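You operate a simulated robot arm through the tools that you are given. There is no shell and no other tool.

The job below is to be done with a simulated robot arm. You get a single attempt, and the scene is never put back.

JOB
Shim the rail offcut, then tighten its clamp bolt at 6 N m.
Fine: push in only the shim whose size the gauge shows; set the dock's dial to 6; dock the driver again.

It is judged by the outcome, as a careful person would: the job done as asked, and still so three seconds after it is handed in. It fails if anything else is knocked over, pushed out of place, dropped, spilled or broken.

ROBOT AND FRAMES
A 7-joint arm with a two-finger parallel gripper, fixed in place. Base frame: the origin is on the floor under the middle of its stand, x ahead of it, y to its left, z up; the work surface is at about z = 780. Lengths are in mm, angles in degrees, forces in N, time in s.
It reaches about 1372 mm from its shoulder. Its first joint turns from -149.0 to 149.0 degrees. Payload 3.43 kg.
Tool frame: the origin (TCP) lies between the finger pads and is the grasp point; the fingertips stand 30 mm ahead of it; z points along the fingers, y is the line along which they close. The gripper opens to 94 mm. The fingers are 28 mm wide and 10 mm thick; the gripper's body (50 by 96 mm) begins 55 mm behind the TCP.
Orientation is told as [roll, pitch, yaw] about the base's x, y, z axes, in that order, counted from this pose: with the fingers straight down and closing along the base's y, the tool's x points along the base's -x, its y along +y and its z along -z.

CONTROLS
- The arm moves only by the tool nudge_tool. Its argument "rows" is a list of rows, each a list of 7 numbers: the shift along the base's x, y, z in mm, then the turn, a rotation vector about the base's x, y, z in rad, then the gripper command, from -1 (shut) to 1 (fully open), values between in proportion. In form: [[tx, ty, tz, wx, wy, wz, jaw], ...]. A call has 1 to 20 rows; each row is the pose to reach, as a shift and turn from the pose commanded when the call began. Each row takes 0.2 s and may step no farther than 50 mm and 8.6 degrees from the row before; otherwise, or with a gripper value out of range, the whole call is refused. Where a pose cannot be reached the arm comes as near as it can. A force on the tool above 50 N (or 10 N above the force at the start of the call, whichever is more), or a blocked arm, ends the call early, and 0.2 s more pass. The fingers move at their own pace (about 45 mm/s each) and stop on an object; they squeeze with about 26 N. The grip force told is the motor's: it shows also when the fingers shut on nothing. Time passes only in rows, and 0.2 s behind the last, so rows that repeat a pose let the fingers close. It gives the time, the measured TCP pose, the force on the tool (base axes), the opening and the grip force at its end, in the units of the frame above (readings bear some noise), with the torque about the TCP (base axes, N m) and any sound that the robot's microphone picked up.
- Cameras (640 x 400 px; columns grow to the right, rows downward): "scene" is fixed at [52.1, 500.8, 1534.2]; the picture's right is [-0.40, -0.92, 0.00], its down [-0.51, 0.22, -0.83] and it looks along [0.77, -0.33, -0.55] (base axes); focal length 337 px, centre (320, 200). "wrist" rides on the gripper at [76, 14, -102] in the tool frame; the picture's right is [-0.18, 0.98, 0.00], its down [-0.75, -0.14, -0.64] and it looks along [-0.63, -0.12, 0.77] (tool axes); focal length 243 px, centre (320, 200).
- capture(camera): a new picture of that camera. It takes no simulated time.
- probe_pixels(camera, pixels): for up to 12 pixels [column, row] of the newest picture of that camera ("zoom" is the newest enlarged one), the place [x, y, z] in the base frame of the surface seen there, good to about 2 mm. It takes no simulated time.
- zoom(camera, box): a new picture of the part [left, top, right, bottom] of that camera's present view, enlarged. It takes no simulated time.
- sign_off(): hands the job in; it is judged then, once.

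Leave the gripper open and the arm clear of the work at the hand-in unless told otherwise.

The tools are called after "Call:" as name(argument=value, ...) on one line, values as JSON. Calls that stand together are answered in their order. nudge_tool: Moves the arm, as the interface text tells. Its arguments: {"type":"object","properties":{"rows":{"type":"array","items":{"type":"array","items":{"type":"number"}}}},"required":["rows"]} The other tools are called the same way: capture (camera) takes a picture; probe_pixels (camera, pixels) gives the place of the surface under pixels of a picture; zoom (camera, box) takes an enlarged picture of a part of a camera's view; sign_off () hands the job in.

At the start:

```text
clock: 0.0
ee_pos: [972.4, 176.8, 1130.4]
tool_rot: [0.0, 0.0, 0.1]
wrist_force: [0.1, 1.1, -1.2]
ft_torque: [0.01, 0.02, 0.0]
finger_gap: 94.0
finger_force: 0.0
```

scene: 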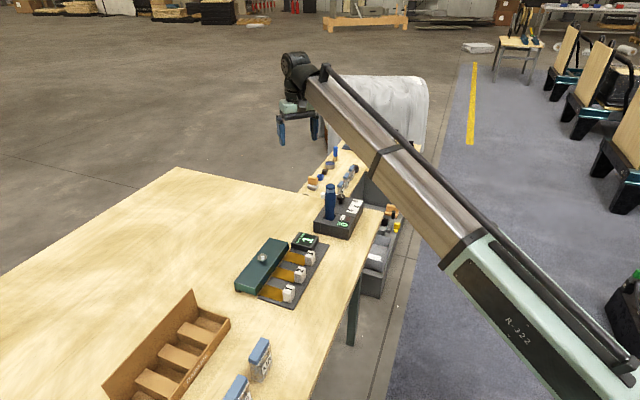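
wrist: 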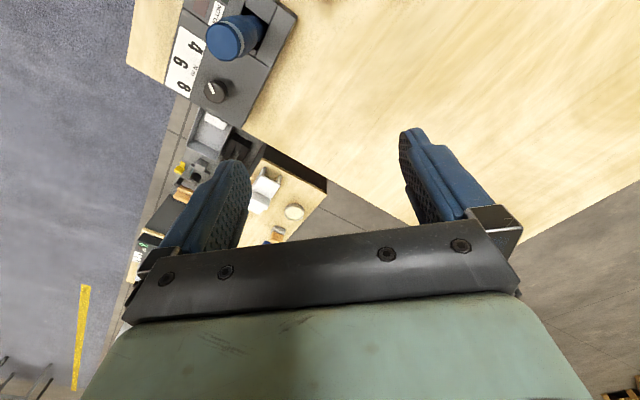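

I see the table with a green rail, three shims with white handles, a gauge display, and the driver dock with a dial. I'll zoom in on the work area in the scene camera to read details.

Call:
zoom(camera="scene", box=[220, 220, 340, 310])

Call:
zoom(camera="scene", box=[300, 170, 400, 245])

Call:
zoom(camera="wrist", box=[120, 0, 320, 130])

```text
4.44 times, centred on (280, 265) of scene
```

zoom: 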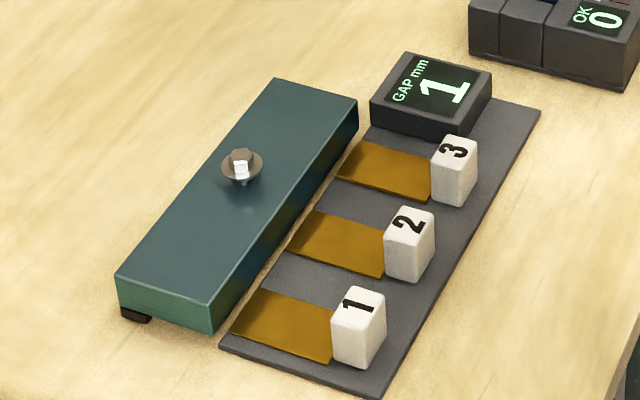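

```text
5.33 times, centred on (350, 208) of scene
```

zoom: 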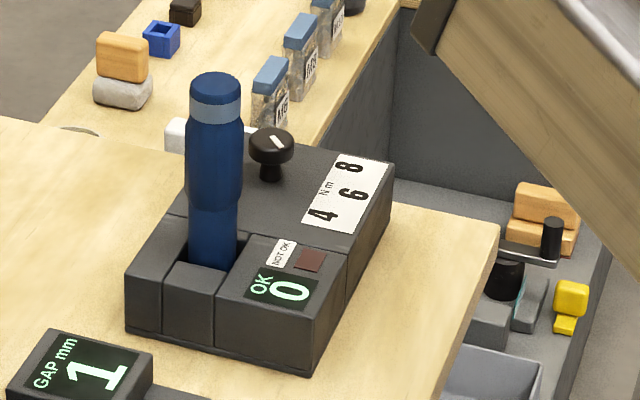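

```text
3.08 times, centred on (220, 65) of wrist
```

zoom: 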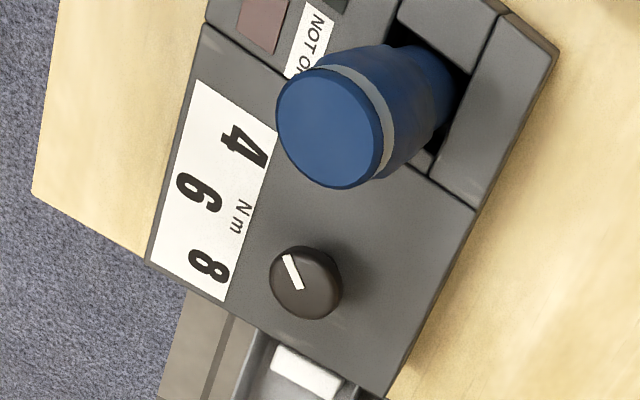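

The gauge reads GAP 1 mm; the shims are labelled 1, 2, 3. The dock shows "OK 0" with scale 4/6/8 N m. Now I measure the pieces by probing the rail, the bolt and the shims in an enlarged picture.

Call:
zoom(camera="scene", box=[220, 220, 340, 310])

Call:
probe_pixels(camera="zoom", pixels=[[275, 80], [357, 98], [118, 275], [213, 304], [241, 155], [240, 172], [222, 168], [262, 168], [335, 298], [382, 292], [340, 365], [358, 290]])

Call:
probe_pixels(camera="zoom", pixels=[[250, 292], [232, 325], [328, 362], [332, 318], [235, 345], [380, 396], [540, 110], [130, 318], [412, 210], [455, 140], [211, 325], [300, 340]])

```text
4.44 times, centred on (280, 265) of scene
```

zoom: 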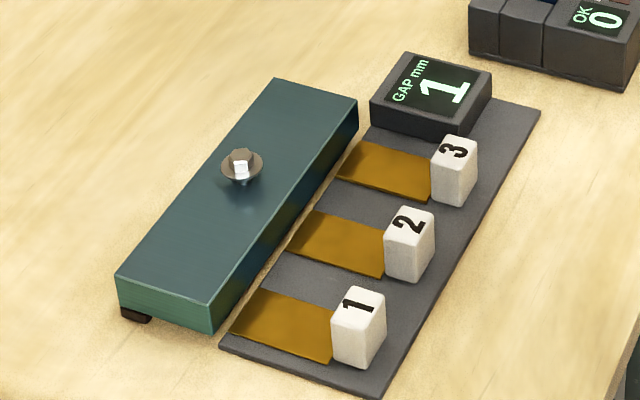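

```text
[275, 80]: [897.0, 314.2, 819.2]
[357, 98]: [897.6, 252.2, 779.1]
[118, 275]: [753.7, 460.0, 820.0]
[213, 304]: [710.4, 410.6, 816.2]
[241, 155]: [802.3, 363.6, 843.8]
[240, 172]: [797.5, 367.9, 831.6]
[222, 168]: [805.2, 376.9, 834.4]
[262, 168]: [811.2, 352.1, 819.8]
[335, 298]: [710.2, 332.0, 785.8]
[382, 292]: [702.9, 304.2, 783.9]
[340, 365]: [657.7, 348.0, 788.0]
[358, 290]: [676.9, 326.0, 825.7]
```

```text
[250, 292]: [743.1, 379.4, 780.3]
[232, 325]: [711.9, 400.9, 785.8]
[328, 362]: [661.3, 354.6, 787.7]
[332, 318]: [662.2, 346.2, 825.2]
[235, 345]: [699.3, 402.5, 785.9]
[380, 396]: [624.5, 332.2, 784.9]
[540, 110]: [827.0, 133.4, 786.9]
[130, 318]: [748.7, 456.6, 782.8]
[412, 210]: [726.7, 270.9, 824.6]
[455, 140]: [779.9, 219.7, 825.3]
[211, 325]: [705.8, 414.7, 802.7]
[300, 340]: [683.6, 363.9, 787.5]
```

Rail top is at z≈820, rail running about 45° across the base axes. Now I probe the dock, the driver, the knob and the scale.

Call:
zoom(camera="scene", box=[300, 170, 400, 245])

Call:
probe_pixels(camera="zoom", pixels=[[215, 80], [215, 100], [213, 180], [212, 240], [270, 133], [271, 150], [268, 172], [323, 212], [350, 193], [346, 163], [280, 140], [310, 258]])

Call:
probe_pixels(camera="zoom", pixels=[[185, 120], [243, 120], [145, 250], [190, 270], [225, 275], [310, 330], [345, 250], [388, 165], [160, 240], [190, 290], [270, 240], [295, 150]])

Call:
zoom(camera="wrist", box=[120, 0, 320, 130])

Call:
probe_pixels(camera="zoom", pixels=[[330, 130], [300, 288], [288, 255], [305, 280], [243, 145], [200, 190], [208, 265], [210, 30], [150, 260], [470, 210], [555, 50], [440, 130]])

```text
5.33 times, centred on (350, 208) of scene
```

zoom: 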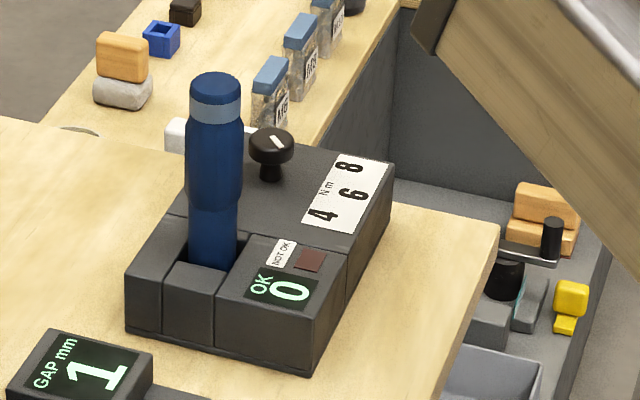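

```text
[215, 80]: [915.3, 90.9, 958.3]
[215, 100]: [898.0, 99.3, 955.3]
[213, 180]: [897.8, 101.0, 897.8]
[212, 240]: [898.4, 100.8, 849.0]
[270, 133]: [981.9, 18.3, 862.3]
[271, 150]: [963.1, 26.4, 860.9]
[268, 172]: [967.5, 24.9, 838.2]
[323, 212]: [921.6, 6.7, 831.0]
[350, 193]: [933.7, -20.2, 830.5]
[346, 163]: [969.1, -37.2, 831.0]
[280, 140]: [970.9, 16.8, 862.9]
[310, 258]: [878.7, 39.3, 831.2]
```

```text
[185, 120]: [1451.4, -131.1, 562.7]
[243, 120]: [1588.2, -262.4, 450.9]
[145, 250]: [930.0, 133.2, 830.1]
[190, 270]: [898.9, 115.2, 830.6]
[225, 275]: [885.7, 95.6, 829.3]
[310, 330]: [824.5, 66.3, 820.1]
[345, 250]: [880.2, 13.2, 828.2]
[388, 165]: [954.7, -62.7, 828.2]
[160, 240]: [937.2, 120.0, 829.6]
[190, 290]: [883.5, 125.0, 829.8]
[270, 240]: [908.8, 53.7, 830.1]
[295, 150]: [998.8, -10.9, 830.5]
```

```text
3.08 times, centred on (220, 65) of wrist
```

zoom: 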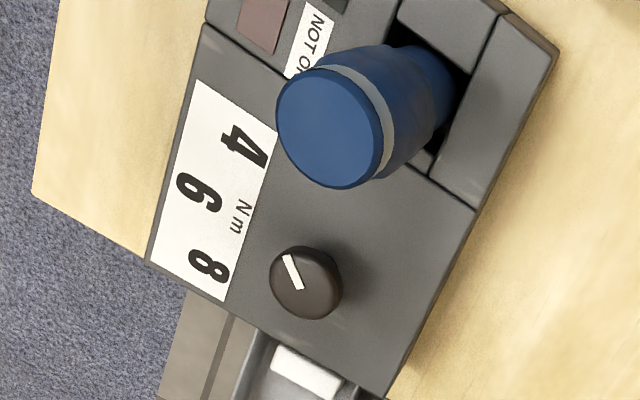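

```text
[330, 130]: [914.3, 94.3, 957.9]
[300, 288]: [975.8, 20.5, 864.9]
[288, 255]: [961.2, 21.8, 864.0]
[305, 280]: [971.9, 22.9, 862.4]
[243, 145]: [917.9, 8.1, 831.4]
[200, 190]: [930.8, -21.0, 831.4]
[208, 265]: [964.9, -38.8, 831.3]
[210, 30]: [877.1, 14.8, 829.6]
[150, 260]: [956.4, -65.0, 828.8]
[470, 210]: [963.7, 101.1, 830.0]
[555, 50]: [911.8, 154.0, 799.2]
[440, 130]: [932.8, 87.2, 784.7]
```

Dock top is z≈830, driver's top is at about (914, 94, 958), knob around (973, 22, 863), its pointer pointing short of 4. I'll now move the arm high across to above the shims, turned about 45° so the wrist camera looks along the push direction.

Call:
nudge_tool(rows=[[-29.4, 7.3, -12.5, 0, 0, 0.0662, 1], [-58.8, 14.5, -25, 0, 0, 0.1323, 1], [-88.3, 21.8, -37.5, 0, 0, 0.1985, 1], [-117.7, 29, -50, 0, 0, 0.2647, 1], [-147.1, 36.3, -62.5, 0, 0, 0.3308, 1], [-176.5, 43.5, -75, 0, 0, 0.397, 1], [-205.9, 50.8, -87.5, 0, 0, 0.4632, 1], [-235.3, 58, -100, 0, 0, 0.5293, 1], [-264.8, 65.3, -112.5, 0, 0, 0.5955, 1], [-294.2, 72.5, -125, 0, 0, 0.6617, 1], [-323.6, 79.8, -137.5, 0, 0, 0.7278, 1], [-353, 87, -150, 0, 0, 0.794, 1], [-353, 87, -150, 0, 0, 0.794, 1]])

Call:
capture(camera="wrist")

Call:
capture(camera="scene")

```text
clock: 2.8
ee_pos: [621.4, 263.1, 981.5]
tool_rot: [0.0, 0.1, 45.5]
wrist_force: [-0.1, -0.4, -0.3]
ft_torque: [-0.04, -0.01, -0.01]
finger_gap: 93.9
finger_force: 0.1
```

```text
taken
```

wrist: 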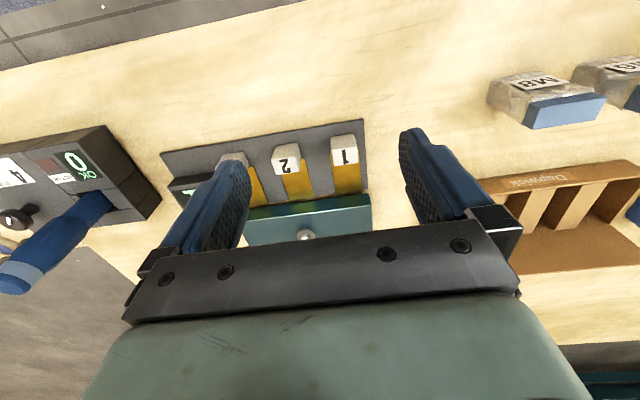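

```text
taken
```

scene: 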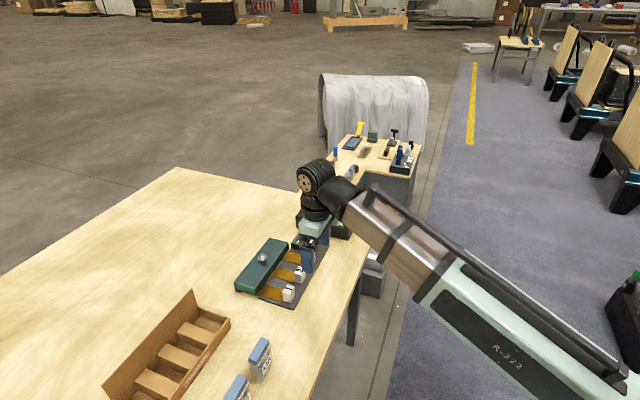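

The wrist view shows shim 1 at about (345,155), shim 2 at (287,163), the rail with the bolt at (307,235). I enlarge and measure handle 1 and its blade.

Call:
zoom(camera="wrist", box=[230, 110, 400, 250])

```text
2.86 times, centred on (315, 180) of wrist
```

zoom: 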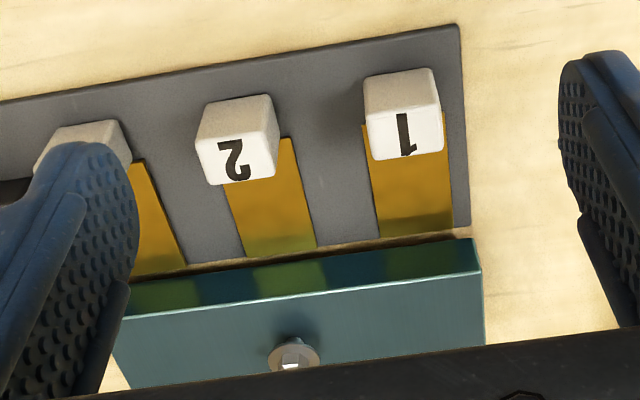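

In this view the upper grey face of handle 1 is its back and the white labelled face is its top. I probe corners of handle 1, the blade edges and the rail side.

Call:
probe_pixels(camera="zoom", pixels=[[371, 118], [437, 110], [375, 157], [440, 150], [400, 90], [405, 130], [367, 85], [432, 75], [415, 190], [384, 228], [450, 225], [375, 170]])

Call:
probe_pixels(camera="zoom", pixels=[[200, 145], [270, 135], [290, 355], [292, 368], [130, 295], [475, 242], [480, 272], [128, 318], [455, 175], [460, 30], [468, 230], [300, 260]])

```text
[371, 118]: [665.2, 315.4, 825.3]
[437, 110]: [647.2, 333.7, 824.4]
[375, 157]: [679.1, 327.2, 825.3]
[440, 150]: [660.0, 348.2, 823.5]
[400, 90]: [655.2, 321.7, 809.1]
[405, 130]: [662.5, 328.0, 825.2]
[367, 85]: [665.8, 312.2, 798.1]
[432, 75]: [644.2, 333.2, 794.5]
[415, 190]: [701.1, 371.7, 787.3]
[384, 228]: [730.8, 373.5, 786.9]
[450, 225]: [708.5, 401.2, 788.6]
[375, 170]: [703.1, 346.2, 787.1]
```

```text
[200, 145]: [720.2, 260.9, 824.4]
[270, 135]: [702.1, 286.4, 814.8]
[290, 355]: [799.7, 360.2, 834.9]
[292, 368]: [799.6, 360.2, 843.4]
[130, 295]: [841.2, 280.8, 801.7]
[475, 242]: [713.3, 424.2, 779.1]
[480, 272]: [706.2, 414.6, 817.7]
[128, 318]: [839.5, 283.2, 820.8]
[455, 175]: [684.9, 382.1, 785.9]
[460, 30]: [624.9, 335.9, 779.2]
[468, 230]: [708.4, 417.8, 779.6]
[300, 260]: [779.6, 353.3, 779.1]
```

Handle 1 spans 26 mm along the rail and ~19 mm deep, top z≈825; its front is ~80 mm from the rail's side. I look at the gap beneath the rail from the scene camera.

Call:
zoom(camera="scene", box=[230, 260, 300, 305])

Call:
probe_pixels(camera="zoom", pixels=[[60, 255], [70, 275], [190, 290], [190, 310], [150, 290], [230, 240], [240, 260], [260, 260], [205, 240], [130, 280], [30, 260], [120, 240]])

```text
8.89 times, centred on (265, 282) of scene
```

zoom: 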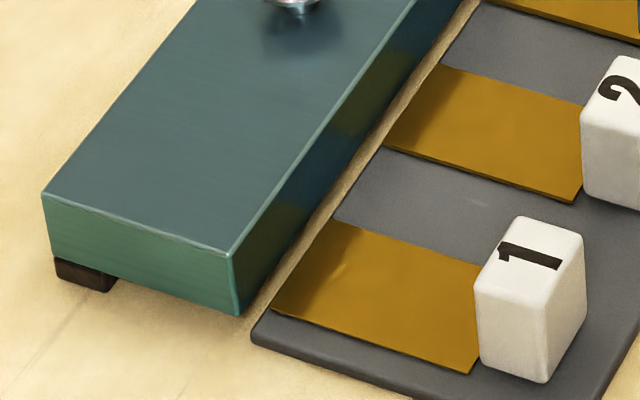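

```text
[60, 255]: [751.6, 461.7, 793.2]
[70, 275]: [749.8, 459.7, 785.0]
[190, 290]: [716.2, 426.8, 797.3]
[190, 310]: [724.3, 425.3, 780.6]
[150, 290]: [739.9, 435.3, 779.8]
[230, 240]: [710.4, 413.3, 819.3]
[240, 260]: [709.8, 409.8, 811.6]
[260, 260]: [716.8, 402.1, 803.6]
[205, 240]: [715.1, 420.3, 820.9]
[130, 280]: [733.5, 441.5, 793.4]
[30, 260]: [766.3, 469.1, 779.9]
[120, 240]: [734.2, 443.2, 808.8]
```

Plan: grip handle 1 from above with the fingers closing along the rail (opening about 56 mm so I don't touch handle 2), offset slightly to the rear, and slide it under the rail. First I move above handle 1 to z≈882 and narrow the gripper.

Call:
nudge_tool(rows=[[9, 15, -20, 0, 0, 0, 0.19], [18, 31, -45, 0, 0, 0, 0.19], [27, 47, -70, 0, 0, 0, 0.19], [37, 62.5, -90, 0, 0, 0, 0.19], [37, 62.5, -98, 0, 0, 0, 0.19], [37, 62.5, -98, 0, 0, 0, 0.19]])

Call:
capture(camera="wrist")

Call:
zoom(camera="scene", box=[220, 200, 340, 310])

```text
clock: 4.2
ee_pos: [657.4, 326.4, 883.4]
tool_rot: [0.0, 0.0, 45.5]
wrist_force: [0.3, -0.1, 0.3]
ft_torque: [-0.01, 0.04, -0.01]
finger_gap: 55.9
finger_force: 0.0
```

```text
taken
```

wrist: 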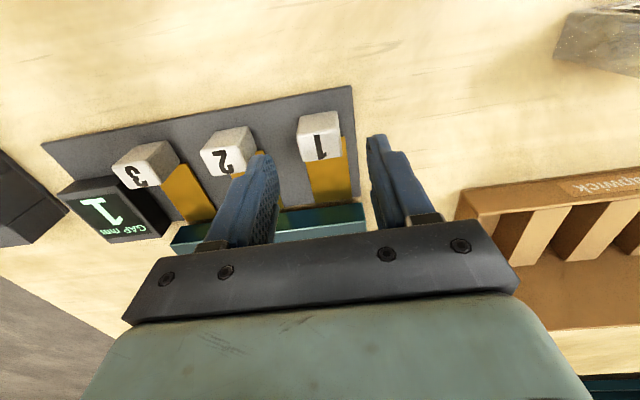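

```text
3.64 times, centred on (280, 255) of scene
```

zoom: 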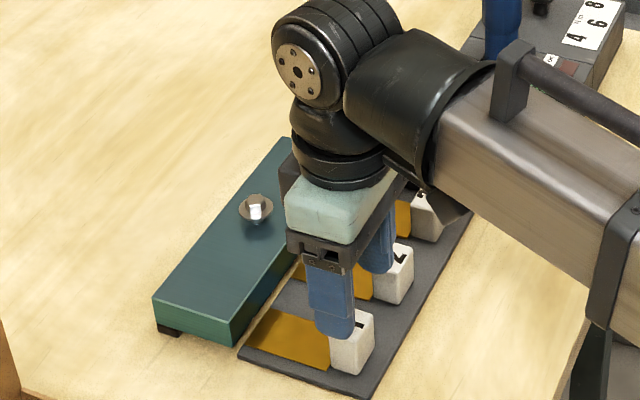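

Gripper hovers above handle 1 (at about (320,138) in the wrist picture). I refine the handle's centre by enlarging and probing its top corners.

Call:
zoom(camera="wrist", box=[270, 90, 390, 210])

Call:
probe_pixels(camera="wrist", pixels=[[301, 137], [338, 134], [304, 160], [341, 156], [320, 148], [298, 120], [335, 114], [312, 170], [349, 185], [315, 198], [320, 134], [321, 159]])

```text
3.33 times, centred on (330, 150) of wrist
```

zoom: 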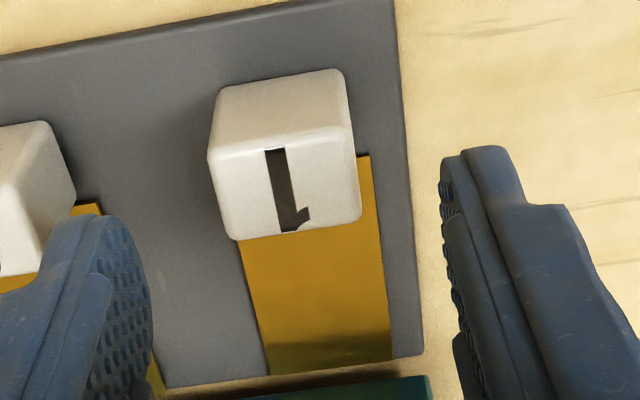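

```text
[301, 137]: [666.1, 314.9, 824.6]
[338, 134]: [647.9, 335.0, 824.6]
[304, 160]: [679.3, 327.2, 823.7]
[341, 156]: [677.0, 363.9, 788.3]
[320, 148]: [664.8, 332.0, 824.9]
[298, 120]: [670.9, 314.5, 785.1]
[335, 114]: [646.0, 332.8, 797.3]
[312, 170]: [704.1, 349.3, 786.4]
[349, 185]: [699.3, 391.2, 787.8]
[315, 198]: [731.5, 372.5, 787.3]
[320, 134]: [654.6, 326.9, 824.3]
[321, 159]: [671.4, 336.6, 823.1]
```

Handle centre is about (664, 331.5); TCP is well centred. I descend 61 mm (fingertips to z≈792) and then close.

Call:
nudge_tool(rows=[[0, 0, -20, 0, 0, 0, 0.19], [0, 0, -40, 0, 0, 0, 0.19], [0, 0, -55, 0, 0, 0, 0.19], [0, 0, -61, 0, 0, 0, 0.19], [0, 0, -61, 0, 0, 0, 0.19]])

Call:
capture(camera="wrist")

```text
clock: 5.4
ee_pos: [655.9, 325.2, 821.8]
tool_rot: [0.0, 0.0, 45.5]
wrist_force: [-0.9, 0.6, 0.3]
ft_torque: [0.03, -0.01, 0.02]
finger_gap: 55.7
finger_force: 0.2
```

```text
taken
```

wrist: 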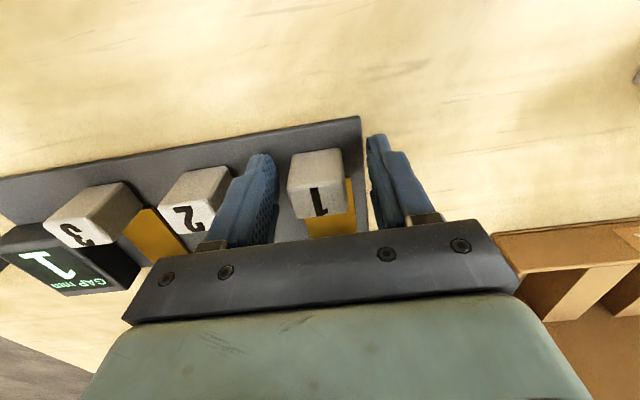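

The fingers straddle handle 1 cleanly. I now close on it.

Call:
nudge_tool(rows=[[0, 0, 0, 0, 0, 0, -0.2], [0, 0, 0, 0, 0, 0, -0.5], [0, 0, 0, 0, 0, 0, -0.7], [0, 0, 0, 0, 0, 0, -0.8]])

Call:
capture(camera="wrist")

```text
clock: 6.4
ee_pos: [656.8, 325.4, 822.8]
tool_rot: [-0.2, 0.1, 45.4]
wrist_force: [18.7, -19.6, -0.6]
ft_torque: [0.23, -0.02, -0.38]
finger_gap: 35.5
finger_force: 44.8
```

```text
taken
```

wrist: 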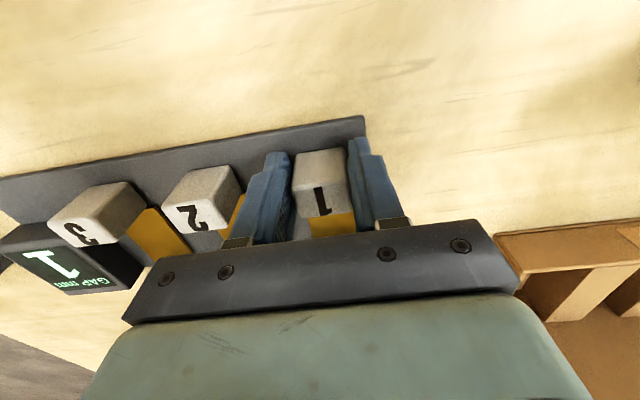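

The gap stopped at 35.5 mm with a sideways force of ~27 N, so one finger is touching more than the other. I look closely before doing anything else.

Call:
zoom(camera="wrist", box=[220, 110, 430, 250])

Call:
zoom(camera="scene", box=[240, 240, 320, 310])

Call:
probe_pixels(camera="wrist", pixels=[[294, 183], [297, 215], [345, 178], [347, 210], [320, 200], [296, 160], [340, 152], [290, 165], [355, 160]])

```text
2.86 times, centred on (325, 180) of wrist
```

zoom: 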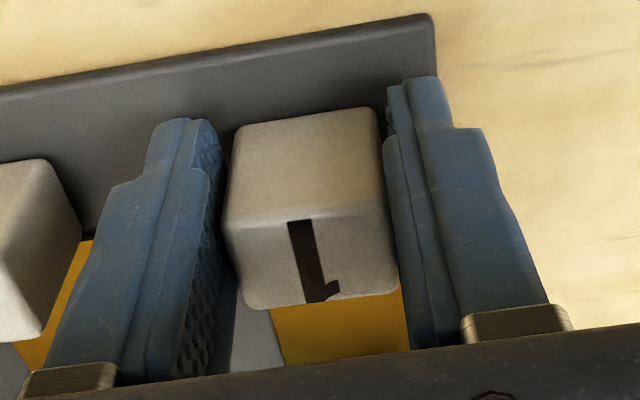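

```text
5.71 times, centred on (280, 275) of scene
```

zoom: 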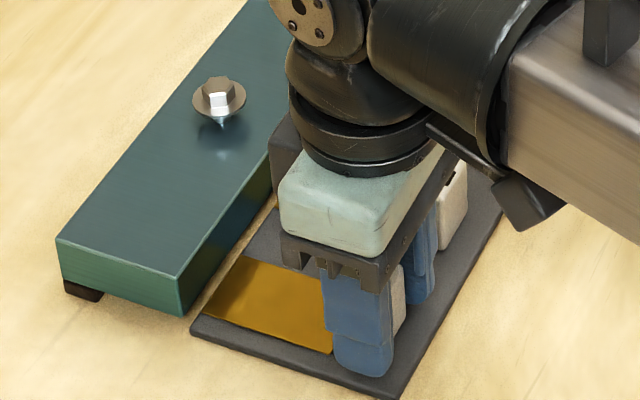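

```text
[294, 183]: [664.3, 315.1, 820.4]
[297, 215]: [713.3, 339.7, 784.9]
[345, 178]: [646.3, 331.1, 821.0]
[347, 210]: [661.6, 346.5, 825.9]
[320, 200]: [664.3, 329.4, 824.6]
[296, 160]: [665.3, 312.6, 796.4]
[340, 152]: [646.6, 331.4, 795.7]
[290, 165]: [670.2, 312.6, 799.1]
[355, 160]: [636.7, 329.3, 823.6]
```

The handle seems guided sideways (it resisted ~27 N), so a simple push from behind is gentler than a grip. I open the fingers again and rise straight up.

Call:
nudge_tool(rows=[[0, 0, 0, 0, 0, 0, 0.0], [0, 0, 0, 0, 0, 0, 0.19], [0, 0, 0, 0, 0, 0, 0.19], [0, 0, 25, 0, 0, 0, 0.19], [0, 0, 55, 0, 0, 0, 0.19], [0, 0, 61, 0, 0, 0, 0.19], [0, 0, 61, 0, 0, 0, 0.19]])

Call:
zoom(camera="wrist", box=[270, 90, 390, 210])

Call:
probe_pixels(camera="zoom", pixels=[[215, 150], [345, 135], [230, 225], [358, 210], [218, 185], [352, 175], [285, 180], [245, 260], [380, 260], [270, 365], [390, 350], [285, 130]])

```text
clock: 8.0
ee_pos: [657.3, 325.1, 882.2]
tool_rot: [0.0, 0.0, 45.6]
wrist_force: [-0.1, -0.2, -0.1]
ft_torque: [-0.02, 0.0, -0.02]
finger_gap: 55.9
finger_force: 0.0
```

```text
3.33 times, centred on (330, 150) of wrist
```

zoom: 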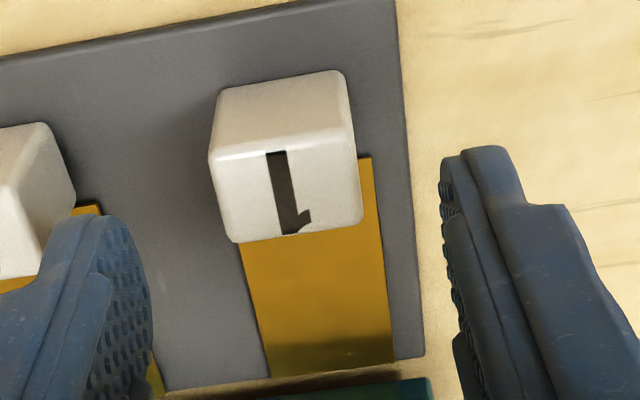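

```text
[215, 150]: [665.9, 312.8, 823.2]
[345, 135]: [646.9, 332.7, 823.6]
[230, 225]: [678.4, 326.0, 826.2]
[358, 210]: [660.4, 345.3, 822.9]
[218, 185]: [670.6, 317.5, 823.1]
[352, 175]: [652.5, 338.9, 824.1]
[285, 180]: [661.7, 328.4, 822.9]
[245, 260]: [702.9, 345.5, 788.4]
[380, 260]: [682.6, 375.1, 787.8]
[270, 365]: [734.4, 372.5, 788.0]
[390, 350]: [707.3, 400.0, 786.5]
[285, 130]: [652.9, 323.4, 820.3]
```

Handle 1 is unchanged. Next: close the fingers, shift 32 mm back behind the handle, and lower to z≈822.

Call:
nudge_tool(rows=[[-6, -6, 0, 0, 0, 0, -0.4], [-14, -15, 0, 0, 0, 0, -0.8], [-22, -23, 0, 0, 0, 0, -1], [-22, -23, -20, 0, 0, 0, -1], [-22, -23, -40, 0, 0, 0, -1], [-22, -23, -55, 0, 0, 0, -1], [-22, -23, -60, 0, 0, 0, -1], [-22, -23, -60, 0, 0, 0, -1]])

Call:
capture(camera="wrist")

Call:
zoom(camera="scene", box=[230, 230, 320, 310])

```text
clock: 9.8
ee_pos: [632.4, 302.9, 823.6]
tool_rot: [0.0, 0.0, 45.5]
wrist_force: [-0.1, -0.6, 1.1]
ft_torque: [-0.03, -0.02, 0.01]
finger_gap: 0.1
finger_force: 26.2
```

```text
taken
```

wrist: 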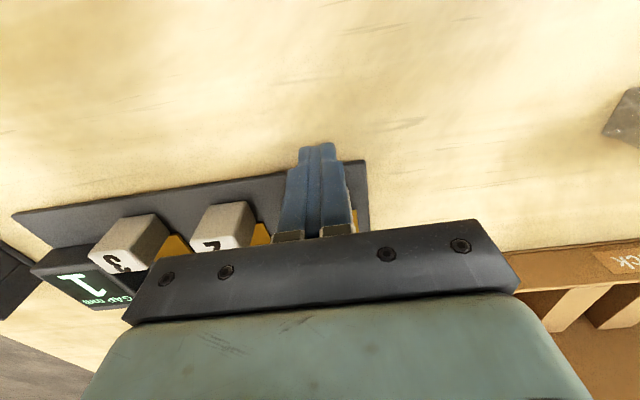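

```text
5.00 times, centred on (275, 270) of scene
```

zoom: 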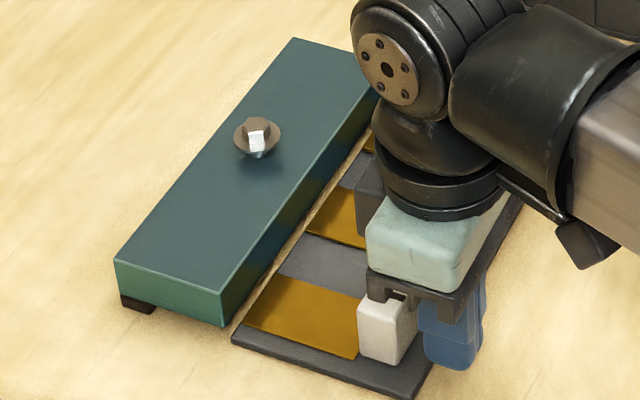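

Fingers are behind handle 1. I push along (0.70, 0.71) by 25 mm first, in small steps, and check the force.

Call:
nudge_tool(rows=[[4.2, 4.3, 0, 0, 0, 0, -1], [8.4, 8.5, 0, 0, 0, 0, -1], [11.9, 12.1, 0, 0, 0, 0, -1], [14, 14.2, 0, 0, 0, 0, -1], [16.1, 16.4, 0, 0, 0, 0, -1], [17.6, 17.8, 0, 0, 0, 0, -1]])

Call:
zoom(camera="scene", box=[230, 230, 320, 310])

```text
clock: 11.2
ee_pos: [652.2, 321.3, 823.5]
tool_rot: [0.0, 0.0, 45.5]
wrist_force: [0.2, -0.3, 1.6]
ft_torque: [-0.02, 0.01, 0.01]
finger_gap: 0.0
finger_force: 26.5
```

```text
5.00 times, centred on (275, 270) of scene
```

zoom: 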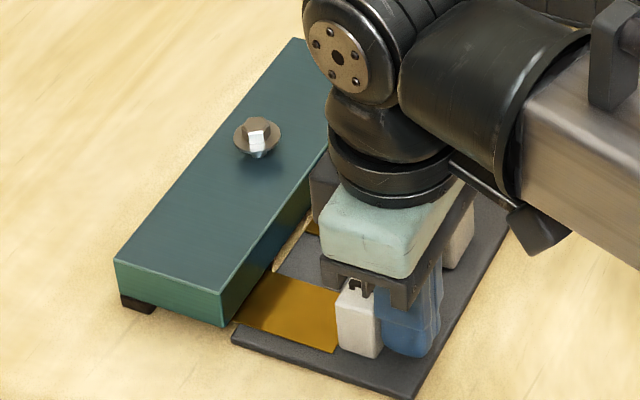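

The shim slides easily (almost no force) and has moved about 8 mm. I push 20 mm more and check.

Call:
nudge_tool(rows=[[2.8, 2.8, 0, 0, 0, 0, -1], [5.6, 5.7, 0, 0, 0, 0, -1], [8.4, 8.5, 0, 0, 0, 0, -1], [11.2, 11.4, 0, 0, 0, 0, -1], [14, 14.2, 0, 0, 0, 0, -1]])

Call:
zoom(camera="scene", box=[230, 230, 320, 310])

```text
clock: 12.4
ee_pos: [664.5, 335.5, 822.6]
tool_rot: [0.1, 0.0, 45.5]
wrist_force: [0.3, -0.4, -0.5]
ft_torque: [0.03, 0.02, -0.02]
finger_gap: 0.0
finger_force: 25.8
```

```text
5.00 times, centred on (275, 270) of scene
```

zoom: 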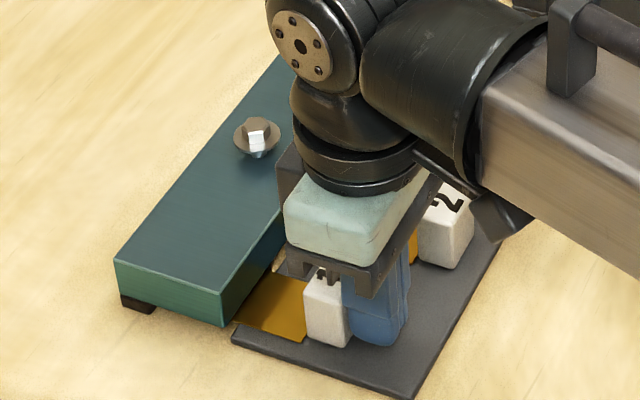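

The blade is going under the rail without resistance. I push another 24 mm.

Call:
nudge_tool(rows=[[2.8, 2.8, 0, 0, 0, 0, -1], [5.6, 5.7, 0, 0, 0, 0, -1], [8.4, 8.5, 0, 0, 0, 0, -1], [11.2, 11.4, 0, 0, 0, 0, -1], [14, 14.2, 0, 0, 0, 0, -1], [16.8, 17.1, 0, 0, 0, 0, -1]])

Call:
zoom(camera="scene", box=[230, 230, 320, 310])

```text
clock: 13.8
ee_pos: [674.6, 345.4, 824.2]
tool_rot: [0.0, 0.9, 45.3]
wrist_force: [-10.5, -12.6, 6.2]
ft_torque: [0.05, -0.1, -0.08]
finger_gap: 0.1
finger_force: 26.0
stopped in row 6: the force on the tool passed its limit at 55 N (the readings are from after the stop); the commanded pose is now the measured one
```

```text
5.00 times, centred on (275, 270) of scene
```

zoom: 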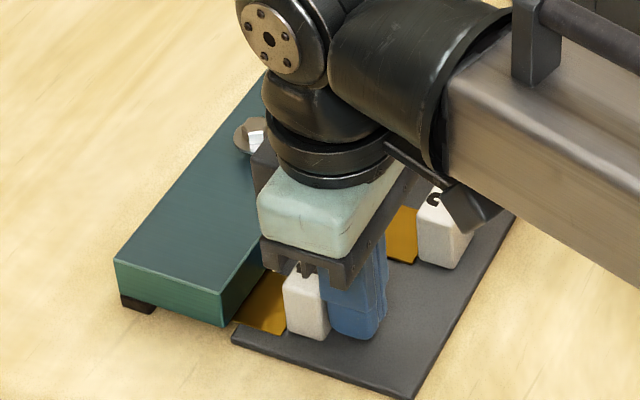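

The push met a firm stop (55 N) after about 42 mm of shim travel. The rail does not appear moved. I back off 12 mm and rise to look.

Call:
nudge_tool(rows=[[-3, -3, 0, 0, 0, 0, -1], [-8.4, -8.5, 0, 0, 0, 0, -1], [-14, -14, 0, 0, 0, 0, -1], [-20, -20, 30, 0, 0, 0, -1], [-26, -26, 70, 0, 0, 0, -1], [-32, -32, 110, 0, 0, 0, -1], [-34, -34, 150, 0, 0, 0, -1], [-34, -34, 150, 0, 0, 0, -1]])

Call:
capture(camera="wrist")

Call:
zoom(camera="scene", box=[230, 220, 330, 310])

```text
clock: 15.6
ee_pos: [641.9, 310.5, 971.0]
tool_rot: [0.0, 0.9, 45.4]
wrist_force: [0.0, 0.3, -0.4]
ft_torque: [0.01, 0.0, 0.02]
finger_gap: 0.2
finger_force: 25.7
```

```text
taken
```

wrist: 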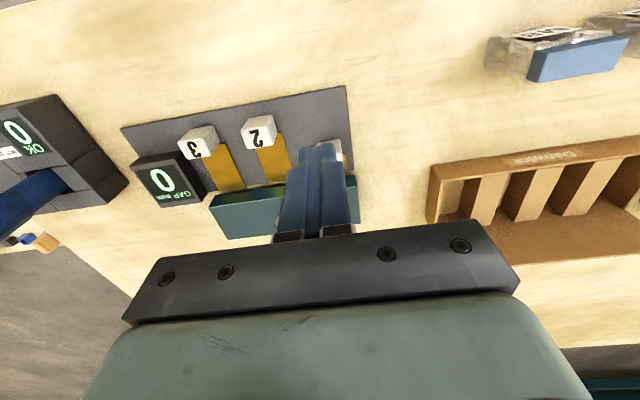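

```text
4.44 times, centred on (280, 265) of scene
```

zoom: 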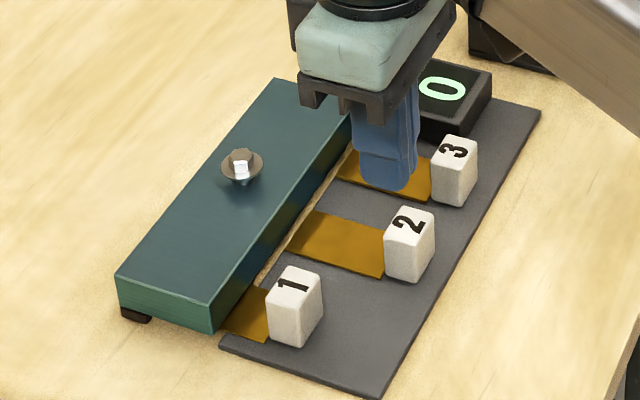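

The gauge now reads GAP 0, so shim 1 is fully in, and the rail corners are unchanged; shims 2 and 3 are untouched. Next is the dial. I lift to z≈1050, level the slight 0.9° tilt, and traverse to a viewing pose near the knob.

Call:
nudge_tool(rows=[[0, 0, 40, 0.0056, -0.0055, 0, -1], [0, 0, 80, 0.0112, -0.011, 0, -0.8], [26, -33, 80, 0.0112, -0.011, 0, -0.5], [52, -67, 80, 0.0112, -0.011, 0, -0.5], [78, -100, 80, 0.0112, -0.011, 0, -0.5], [104, -134, 80, 0.0112, -0.011, 0, -0.5], [131, -167, 80, 0.0112, -0.011, 0, -0.5], [157, -201, 80, 0.0112, -0.011, 0, -0.5], [183, -234, 80, 0.0112, -0.011, 0, -0.5], [210, -268, 80, 0.0112, -0.011, 0, -0.5], [236, -301, 80, 0.0112, -0.011, 0, -0.5], [262, -335, 80, 0.0112, -0.011, 0, -0.5], [262, -335, 55, 0.0112, -0.011, 0, -0.5], [262, -335, 30, 0.0112, -0.011, 0, -0.5], [262, -335, 30, 0.0112, -0.011, 0, -0.5]])

Call:
capture(camera="wrist")

Call:
capture(camera="scene")

```text
clock: 18.8
ee_pos: [905.2, -22.7, 1002.6]
tool_rot: [0.0, 0.1, 45.4]
wrist_force: [0.0, -0.1, 0.2]
ft_torque: [-0.01, 0.0, 0.01]
finger_gap: 23.3
finger_force: 0.0
```

```text
taken
```

wrist: 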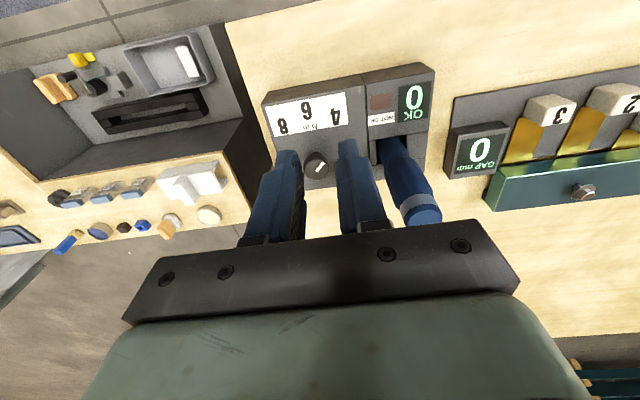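

```text
taken
```

scene: 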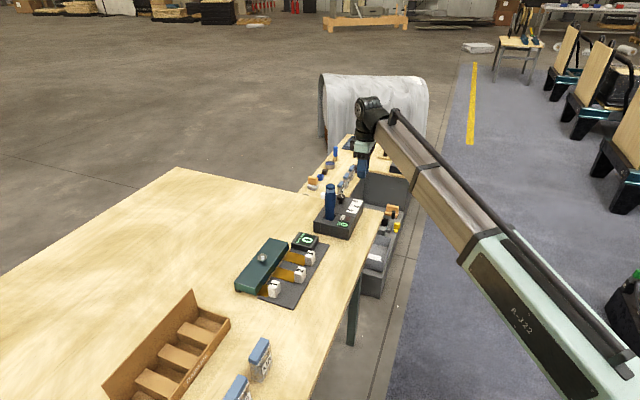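

I zoom in on the knob (at about (317,163)) and its scale, and the driver, to measure them closely.

Call:
zoom(camera="wrist", box=[250, 60, 450, 230])

Call:
zoom(camera="wrist", box=[285, 135, 350, 195])

Call:
probe_pixels(camera="zoom", pixels=[[310, 190], [370, 190], [300, 200], [420, 190], [310, 250], [310, 140], [240, 190], [330, 170], [310, 210], [290, 230], [250, 240], [380, 140]])

```text
2.35 times, centred on (350, 145) of wrist
```

zoom: 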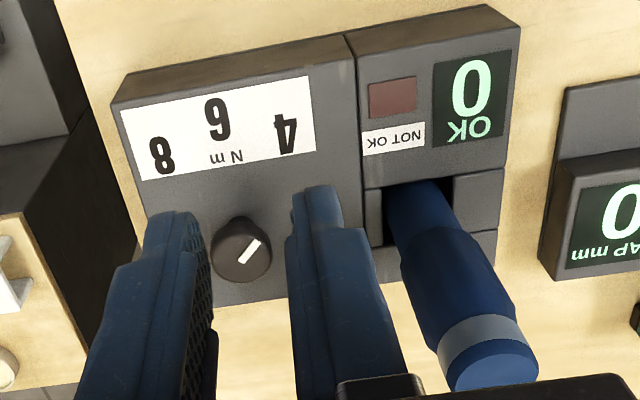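

```text
6.67 times, centred on (318, 165) of wrist
```

zoom: 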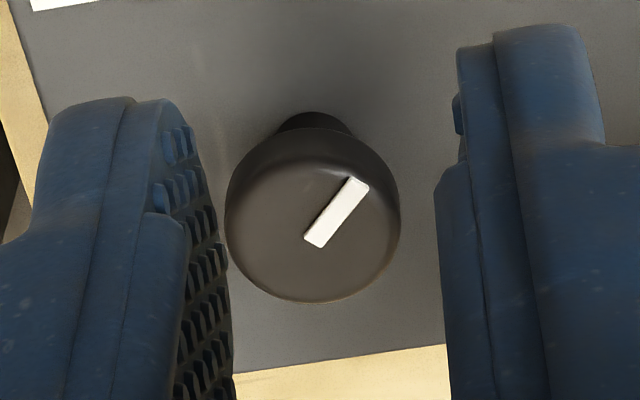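

```text
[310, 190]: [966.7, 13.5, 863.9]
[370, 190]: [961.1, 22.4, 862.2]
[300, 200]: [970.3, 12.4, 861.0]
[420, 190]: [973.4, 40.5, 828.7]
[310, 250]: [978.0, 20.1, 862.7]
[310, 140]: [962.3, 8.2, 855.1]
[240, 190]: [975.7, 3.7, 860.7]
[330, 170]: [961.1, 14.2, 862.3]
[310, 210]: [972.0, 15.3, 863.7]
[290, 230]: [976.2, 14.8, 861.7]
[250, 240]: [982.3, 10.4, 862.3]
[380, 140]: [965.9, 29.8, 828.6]
```

The knob is about 30 mm across, centred near (974.5, 19, top 863). Its pointer is at ~178° while "6" lies at ~225° (counted from base x), so a turn of about +47° is needed. I move above the knob with the gripper opened to ~52 mm and yaw 20°.

Call:
nudge_tool(rows=[[11.5, 7, -5, 0, 0, -0.0738, 0.1], [23, 14, -10, 0, 0, -0.1477, 0.1], [34.5, 21, -20, 0, 0, -0.2215, 0.1], [46, 28, -35, 0, 0, -0.2953, 0.1], [57.5, 35, -50, 0, 0, -0.3692, 0.1], [69, 42, -62, 0, 0, -0.443, 0.1], [69, 42, -62, 0, 0, -0.443, 0.1]])

Call:
capture(camera="wrist")

Call:
zoom(camera="scene", box=[290, 120, 410, 250])

```text
clock: 20.4
ee_pos: [974.6, 18.3, 941.6]
tool_rot: [0.0, 0.0, 19.9]
wrist_force: [-0.7, -0.8, 0.4]
ft_torque: [0.01, 0.0, 0.0]
finger_gap: 51.5
finger_force: 0.0
```

```text
taken
```

wrist: 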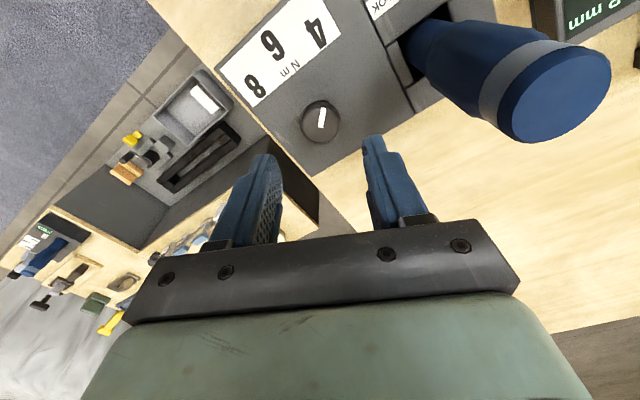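

```text
3.08 times, centred on (350, 185) of scene
```

zoom: 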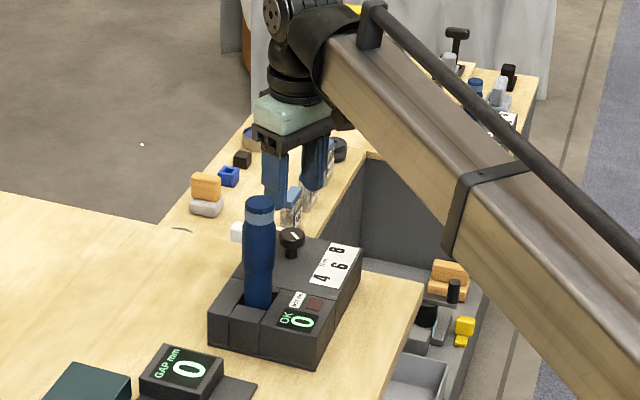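

The knob is visible at about (320,120). I enlarge and probe its rim to pin down its centre.

Call:
zoom(camera="wrist", box=[280, 85, 360, 155])

Call:
probe_pixels(camera="zoom", pixels=[[320, 270], [180, 280], [470, 270], [320, 420], [320, 170], [340, 250], [300, 330], [200, 300], [450, 300], [330, 380], [400, 200], [250, 200]])

```text
5.71 times, centred on (320, 120) of wrist
```

zoom: 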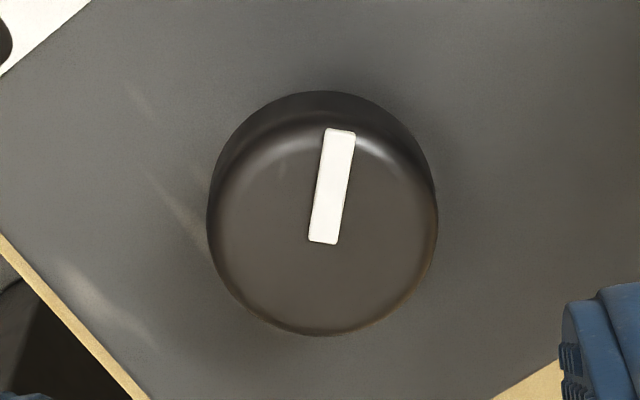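

```text
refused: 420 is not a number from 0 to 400
```

Call:
probe_pixels(camera="zoom", pixels=[[322, 225], [215, 225], [430, 225], [322, 330], [322, 125], [322, 240], [340, 132], [250, 150], [390, 310], [250, 300], [395, 150], [322, 100]])

```text
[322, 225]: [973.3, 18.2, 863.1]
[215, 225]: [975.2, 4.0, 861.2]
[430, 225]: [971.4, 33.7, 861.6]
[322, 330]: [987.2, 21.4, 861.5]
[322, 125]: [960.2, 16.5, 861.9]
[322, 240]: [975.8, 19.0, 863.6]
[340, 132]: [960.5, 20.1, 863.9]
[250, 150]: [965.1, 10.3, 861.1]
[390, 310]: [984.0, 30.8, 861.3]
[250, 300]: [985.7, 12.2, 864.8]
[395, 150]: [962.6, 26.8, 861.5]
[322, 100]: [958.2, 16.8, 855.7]
```

Knob centre is (973.5, 18.9), radius ~15, pointer ~176°. I centre the tool and descend to z≈873 (fingertips ~843, dock top 830).

Call:
nudge_tool(rows=[[-0.7, 0.5, -15, 0, 0, 0, 0.1], [-0.7, 0.5, -35, 0, 0, 0, 0.1], [-0.7, 0.5, -52, 0, 0, 0, 0.1], [-0.7, 0.5, -62, 0, 0, 0, 0.1], [-0.7, 0.5, -68, 0, 0, 0, 0.1], [-0.7, 0.5, -68, 0, 0, 0, 0.1]])

Call:
capture(camera="wrist")

Call:
zoom(camera="scene", box=[290, 140, 390, 250])

```text
clock: 21.8
ee_pos: [973.7, 19.0, 872.7]
tool_rot: [0.0, 0.0, 20.0]
wrist_force: [0.7, -0.3, 1.0]
ft_torque: [0.04, -0.02, 0.01]
finger_gap: 51.8
finger_force: 0.1
```

```text
taken
```

wrist: 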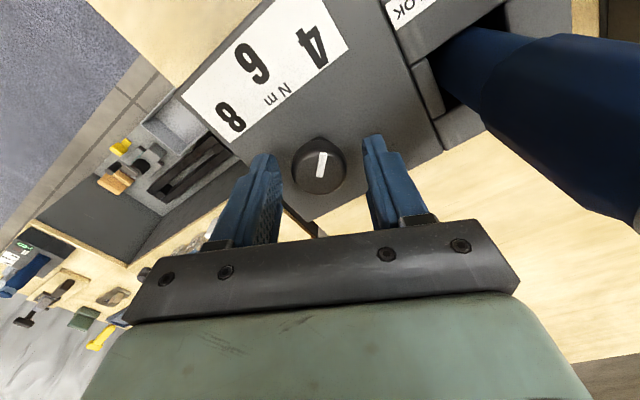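

```text
3.64 times, centred on (340, 195) of scene
```

zoom: 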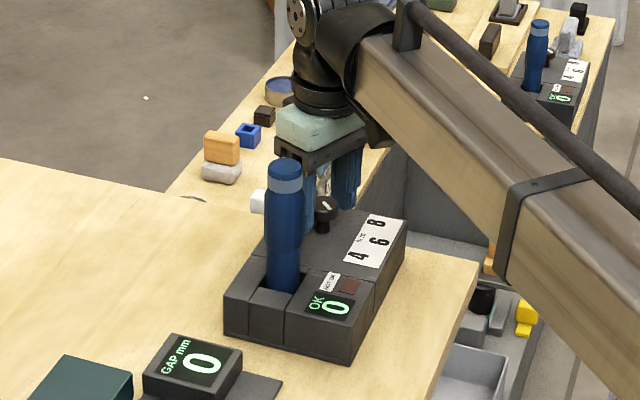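

The fingers straddle the knob evenly. I close on it and check forces.

Call:
nudge_tool(rows=[[0, 0, 0, 0, 0, 0, -0.1], [0, 0, 0, 0, 0, 0, -0.4], [0, 0, 0, 0, 0, 0, -0.6], [0, 0, 0, 0, 0, 0, -0.6]])

Call:
capture(camera="wrist")

```text
clock: 22.8
ee_pos: [975.1, 18.6, 872.7]
tool_rot: [0.0, 0.0, 20.0]
wrist_force: [2.1, -2.7, -1.5]
ft_torque: [-0.09, -0.07, 0.0]
finger_gap: 31.4
finger_force: 45.1
```

```text
taken
```

wrist: 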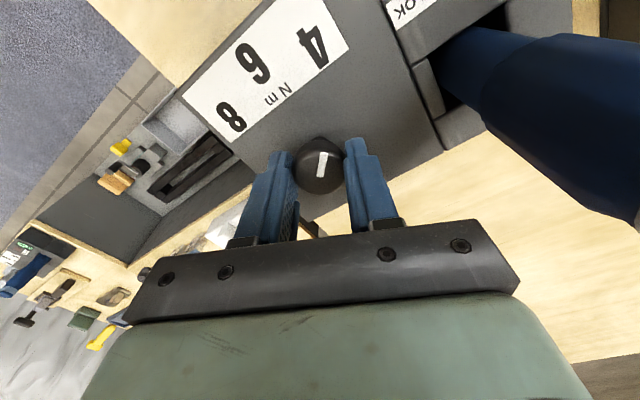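

The knob is held (gap 31.4, balanced). I turn it +40° first and look.

Call:
nudge_tool(rows=[[0, 0, 0, 0, 0, 0.1, -0.6], [0, 0, 0, 0, 0, 0.2, -0.6], [0, 0, 0, 0, 0, 0.3, -0.6], [0, 0, 0, 0, 0, 0.4, -0.6], [0, 0, 0, 0, 0, 0.5, -0.6], [0, 0, 0, 0, 0, 0.6, -0.6], [0, 0, 0, 0, 0, 0.698, -0.6], [0, 0, 0, 0, 0, 0.698, -0.6]])

Call:
capture(camera="wrist")

Call:
zoom(camera="wrist", box=[230, 70, 410, 220])

```text
clock: 24.6
ee_pos: [973.7, 21.1, 871.9]
tool_rot: [-0.1, 0.0, 60.0]
wrist_force: [21.6, -0.8, 17.8]
ft_torque: [0.15, -0.39, 0.02]
finger_gap: 31.6
finger_force: 45.1
```

```text
taken
```

wrist: 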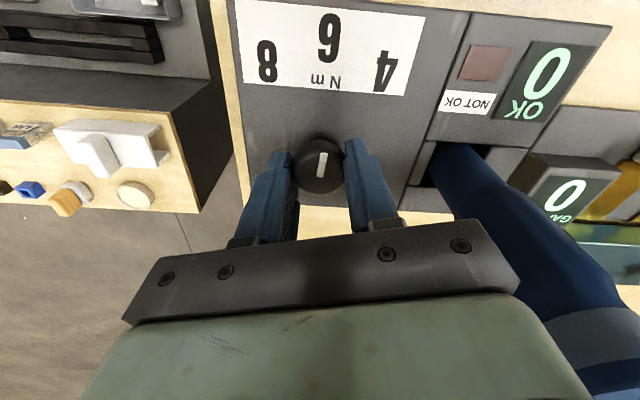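

```text
2.67 times, centred on (320, 145) of wrist
```

zoom: 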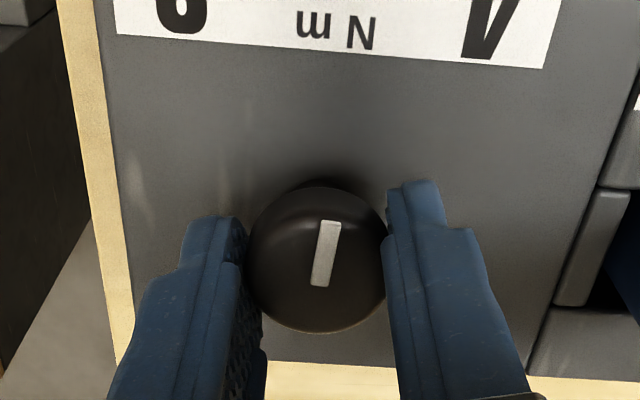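

The knob turned with the tool, though a side load of ~22 N in x has built up. I measure the pointer's angle and the scale now.

Call:
probe_pixels(camera="zoom", pixels=[[329, 222], [320, 284], [324, 253], [316, 260], [255, 250], [378, 250], [316, 328], [316, 200]])

Call:
probe_pixels(camera="wrist", pixels=[[328, 38], [268, 62], [383, 72], [235, 20], [425, 10], [465, 15], [240, 90], [408, 95]])

```text
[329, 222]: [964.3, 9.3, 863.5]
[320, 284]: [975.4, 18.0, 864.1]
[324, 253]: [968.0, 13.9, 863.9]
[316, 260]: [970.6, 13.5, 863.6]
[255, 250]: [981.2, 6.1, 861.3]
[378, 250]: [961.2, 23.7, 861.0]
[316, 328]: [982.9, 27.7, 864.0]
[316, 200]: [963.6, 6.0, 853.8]
```

```text
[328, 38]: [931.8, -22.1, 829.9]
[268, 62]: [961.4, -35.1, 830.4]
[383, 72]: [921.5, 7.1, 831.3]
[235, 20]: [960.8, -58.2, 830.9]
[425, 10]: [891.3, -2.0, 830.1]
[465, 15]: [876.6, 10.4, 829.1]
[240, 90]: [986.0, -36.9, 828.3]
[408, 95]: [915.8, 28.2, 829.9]
```

The pointer is at ~217°, and "6" lies at ~224.5°. I turn a further 7.5°, easing +1 mm in x to relieve the side load.

Call:
nudge_tool(rows=[[0.5, 0, 0.3, 0, 0, 0.04, -0.6], [1, 0, 0.5, 0, 0, 0.09, -0.6], [1, 0, 0.5, 0, 0, 0.132, -0.6], [1, 0, 0.5, 0, 0, 0.132, -0.6]])

Call:
zoom(camera="wrist", box=[230, 70, 410, 220])

Call:
probe_pixels(camera="zoom", pixels=[[329, 222], [320, 284], [324, 253], [316, 260]])

```text
clock: 25.6
ee_pos: [972.9, 19.5, 873.2]
tool_rot: [0.1, 0.0, 67.5]
wrist_force: [8.0, 0.7, 7.5]
ft_torque: [0.91, -0.66, -0.02]
finger_gap: 31.5
finger_force: 44.6
```

```text
2.67 times, centred on (320, 145) of wrist
```

zoom: 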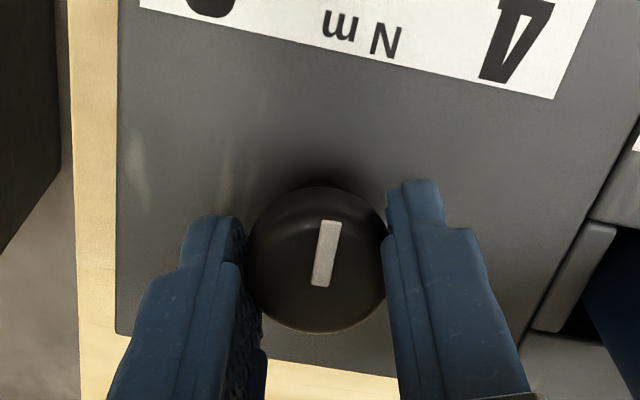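

```text
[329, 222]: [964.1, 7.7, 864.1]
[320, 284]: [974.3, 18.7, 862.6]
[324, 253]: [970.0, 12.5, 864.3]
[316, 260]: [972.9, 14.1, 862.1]
```

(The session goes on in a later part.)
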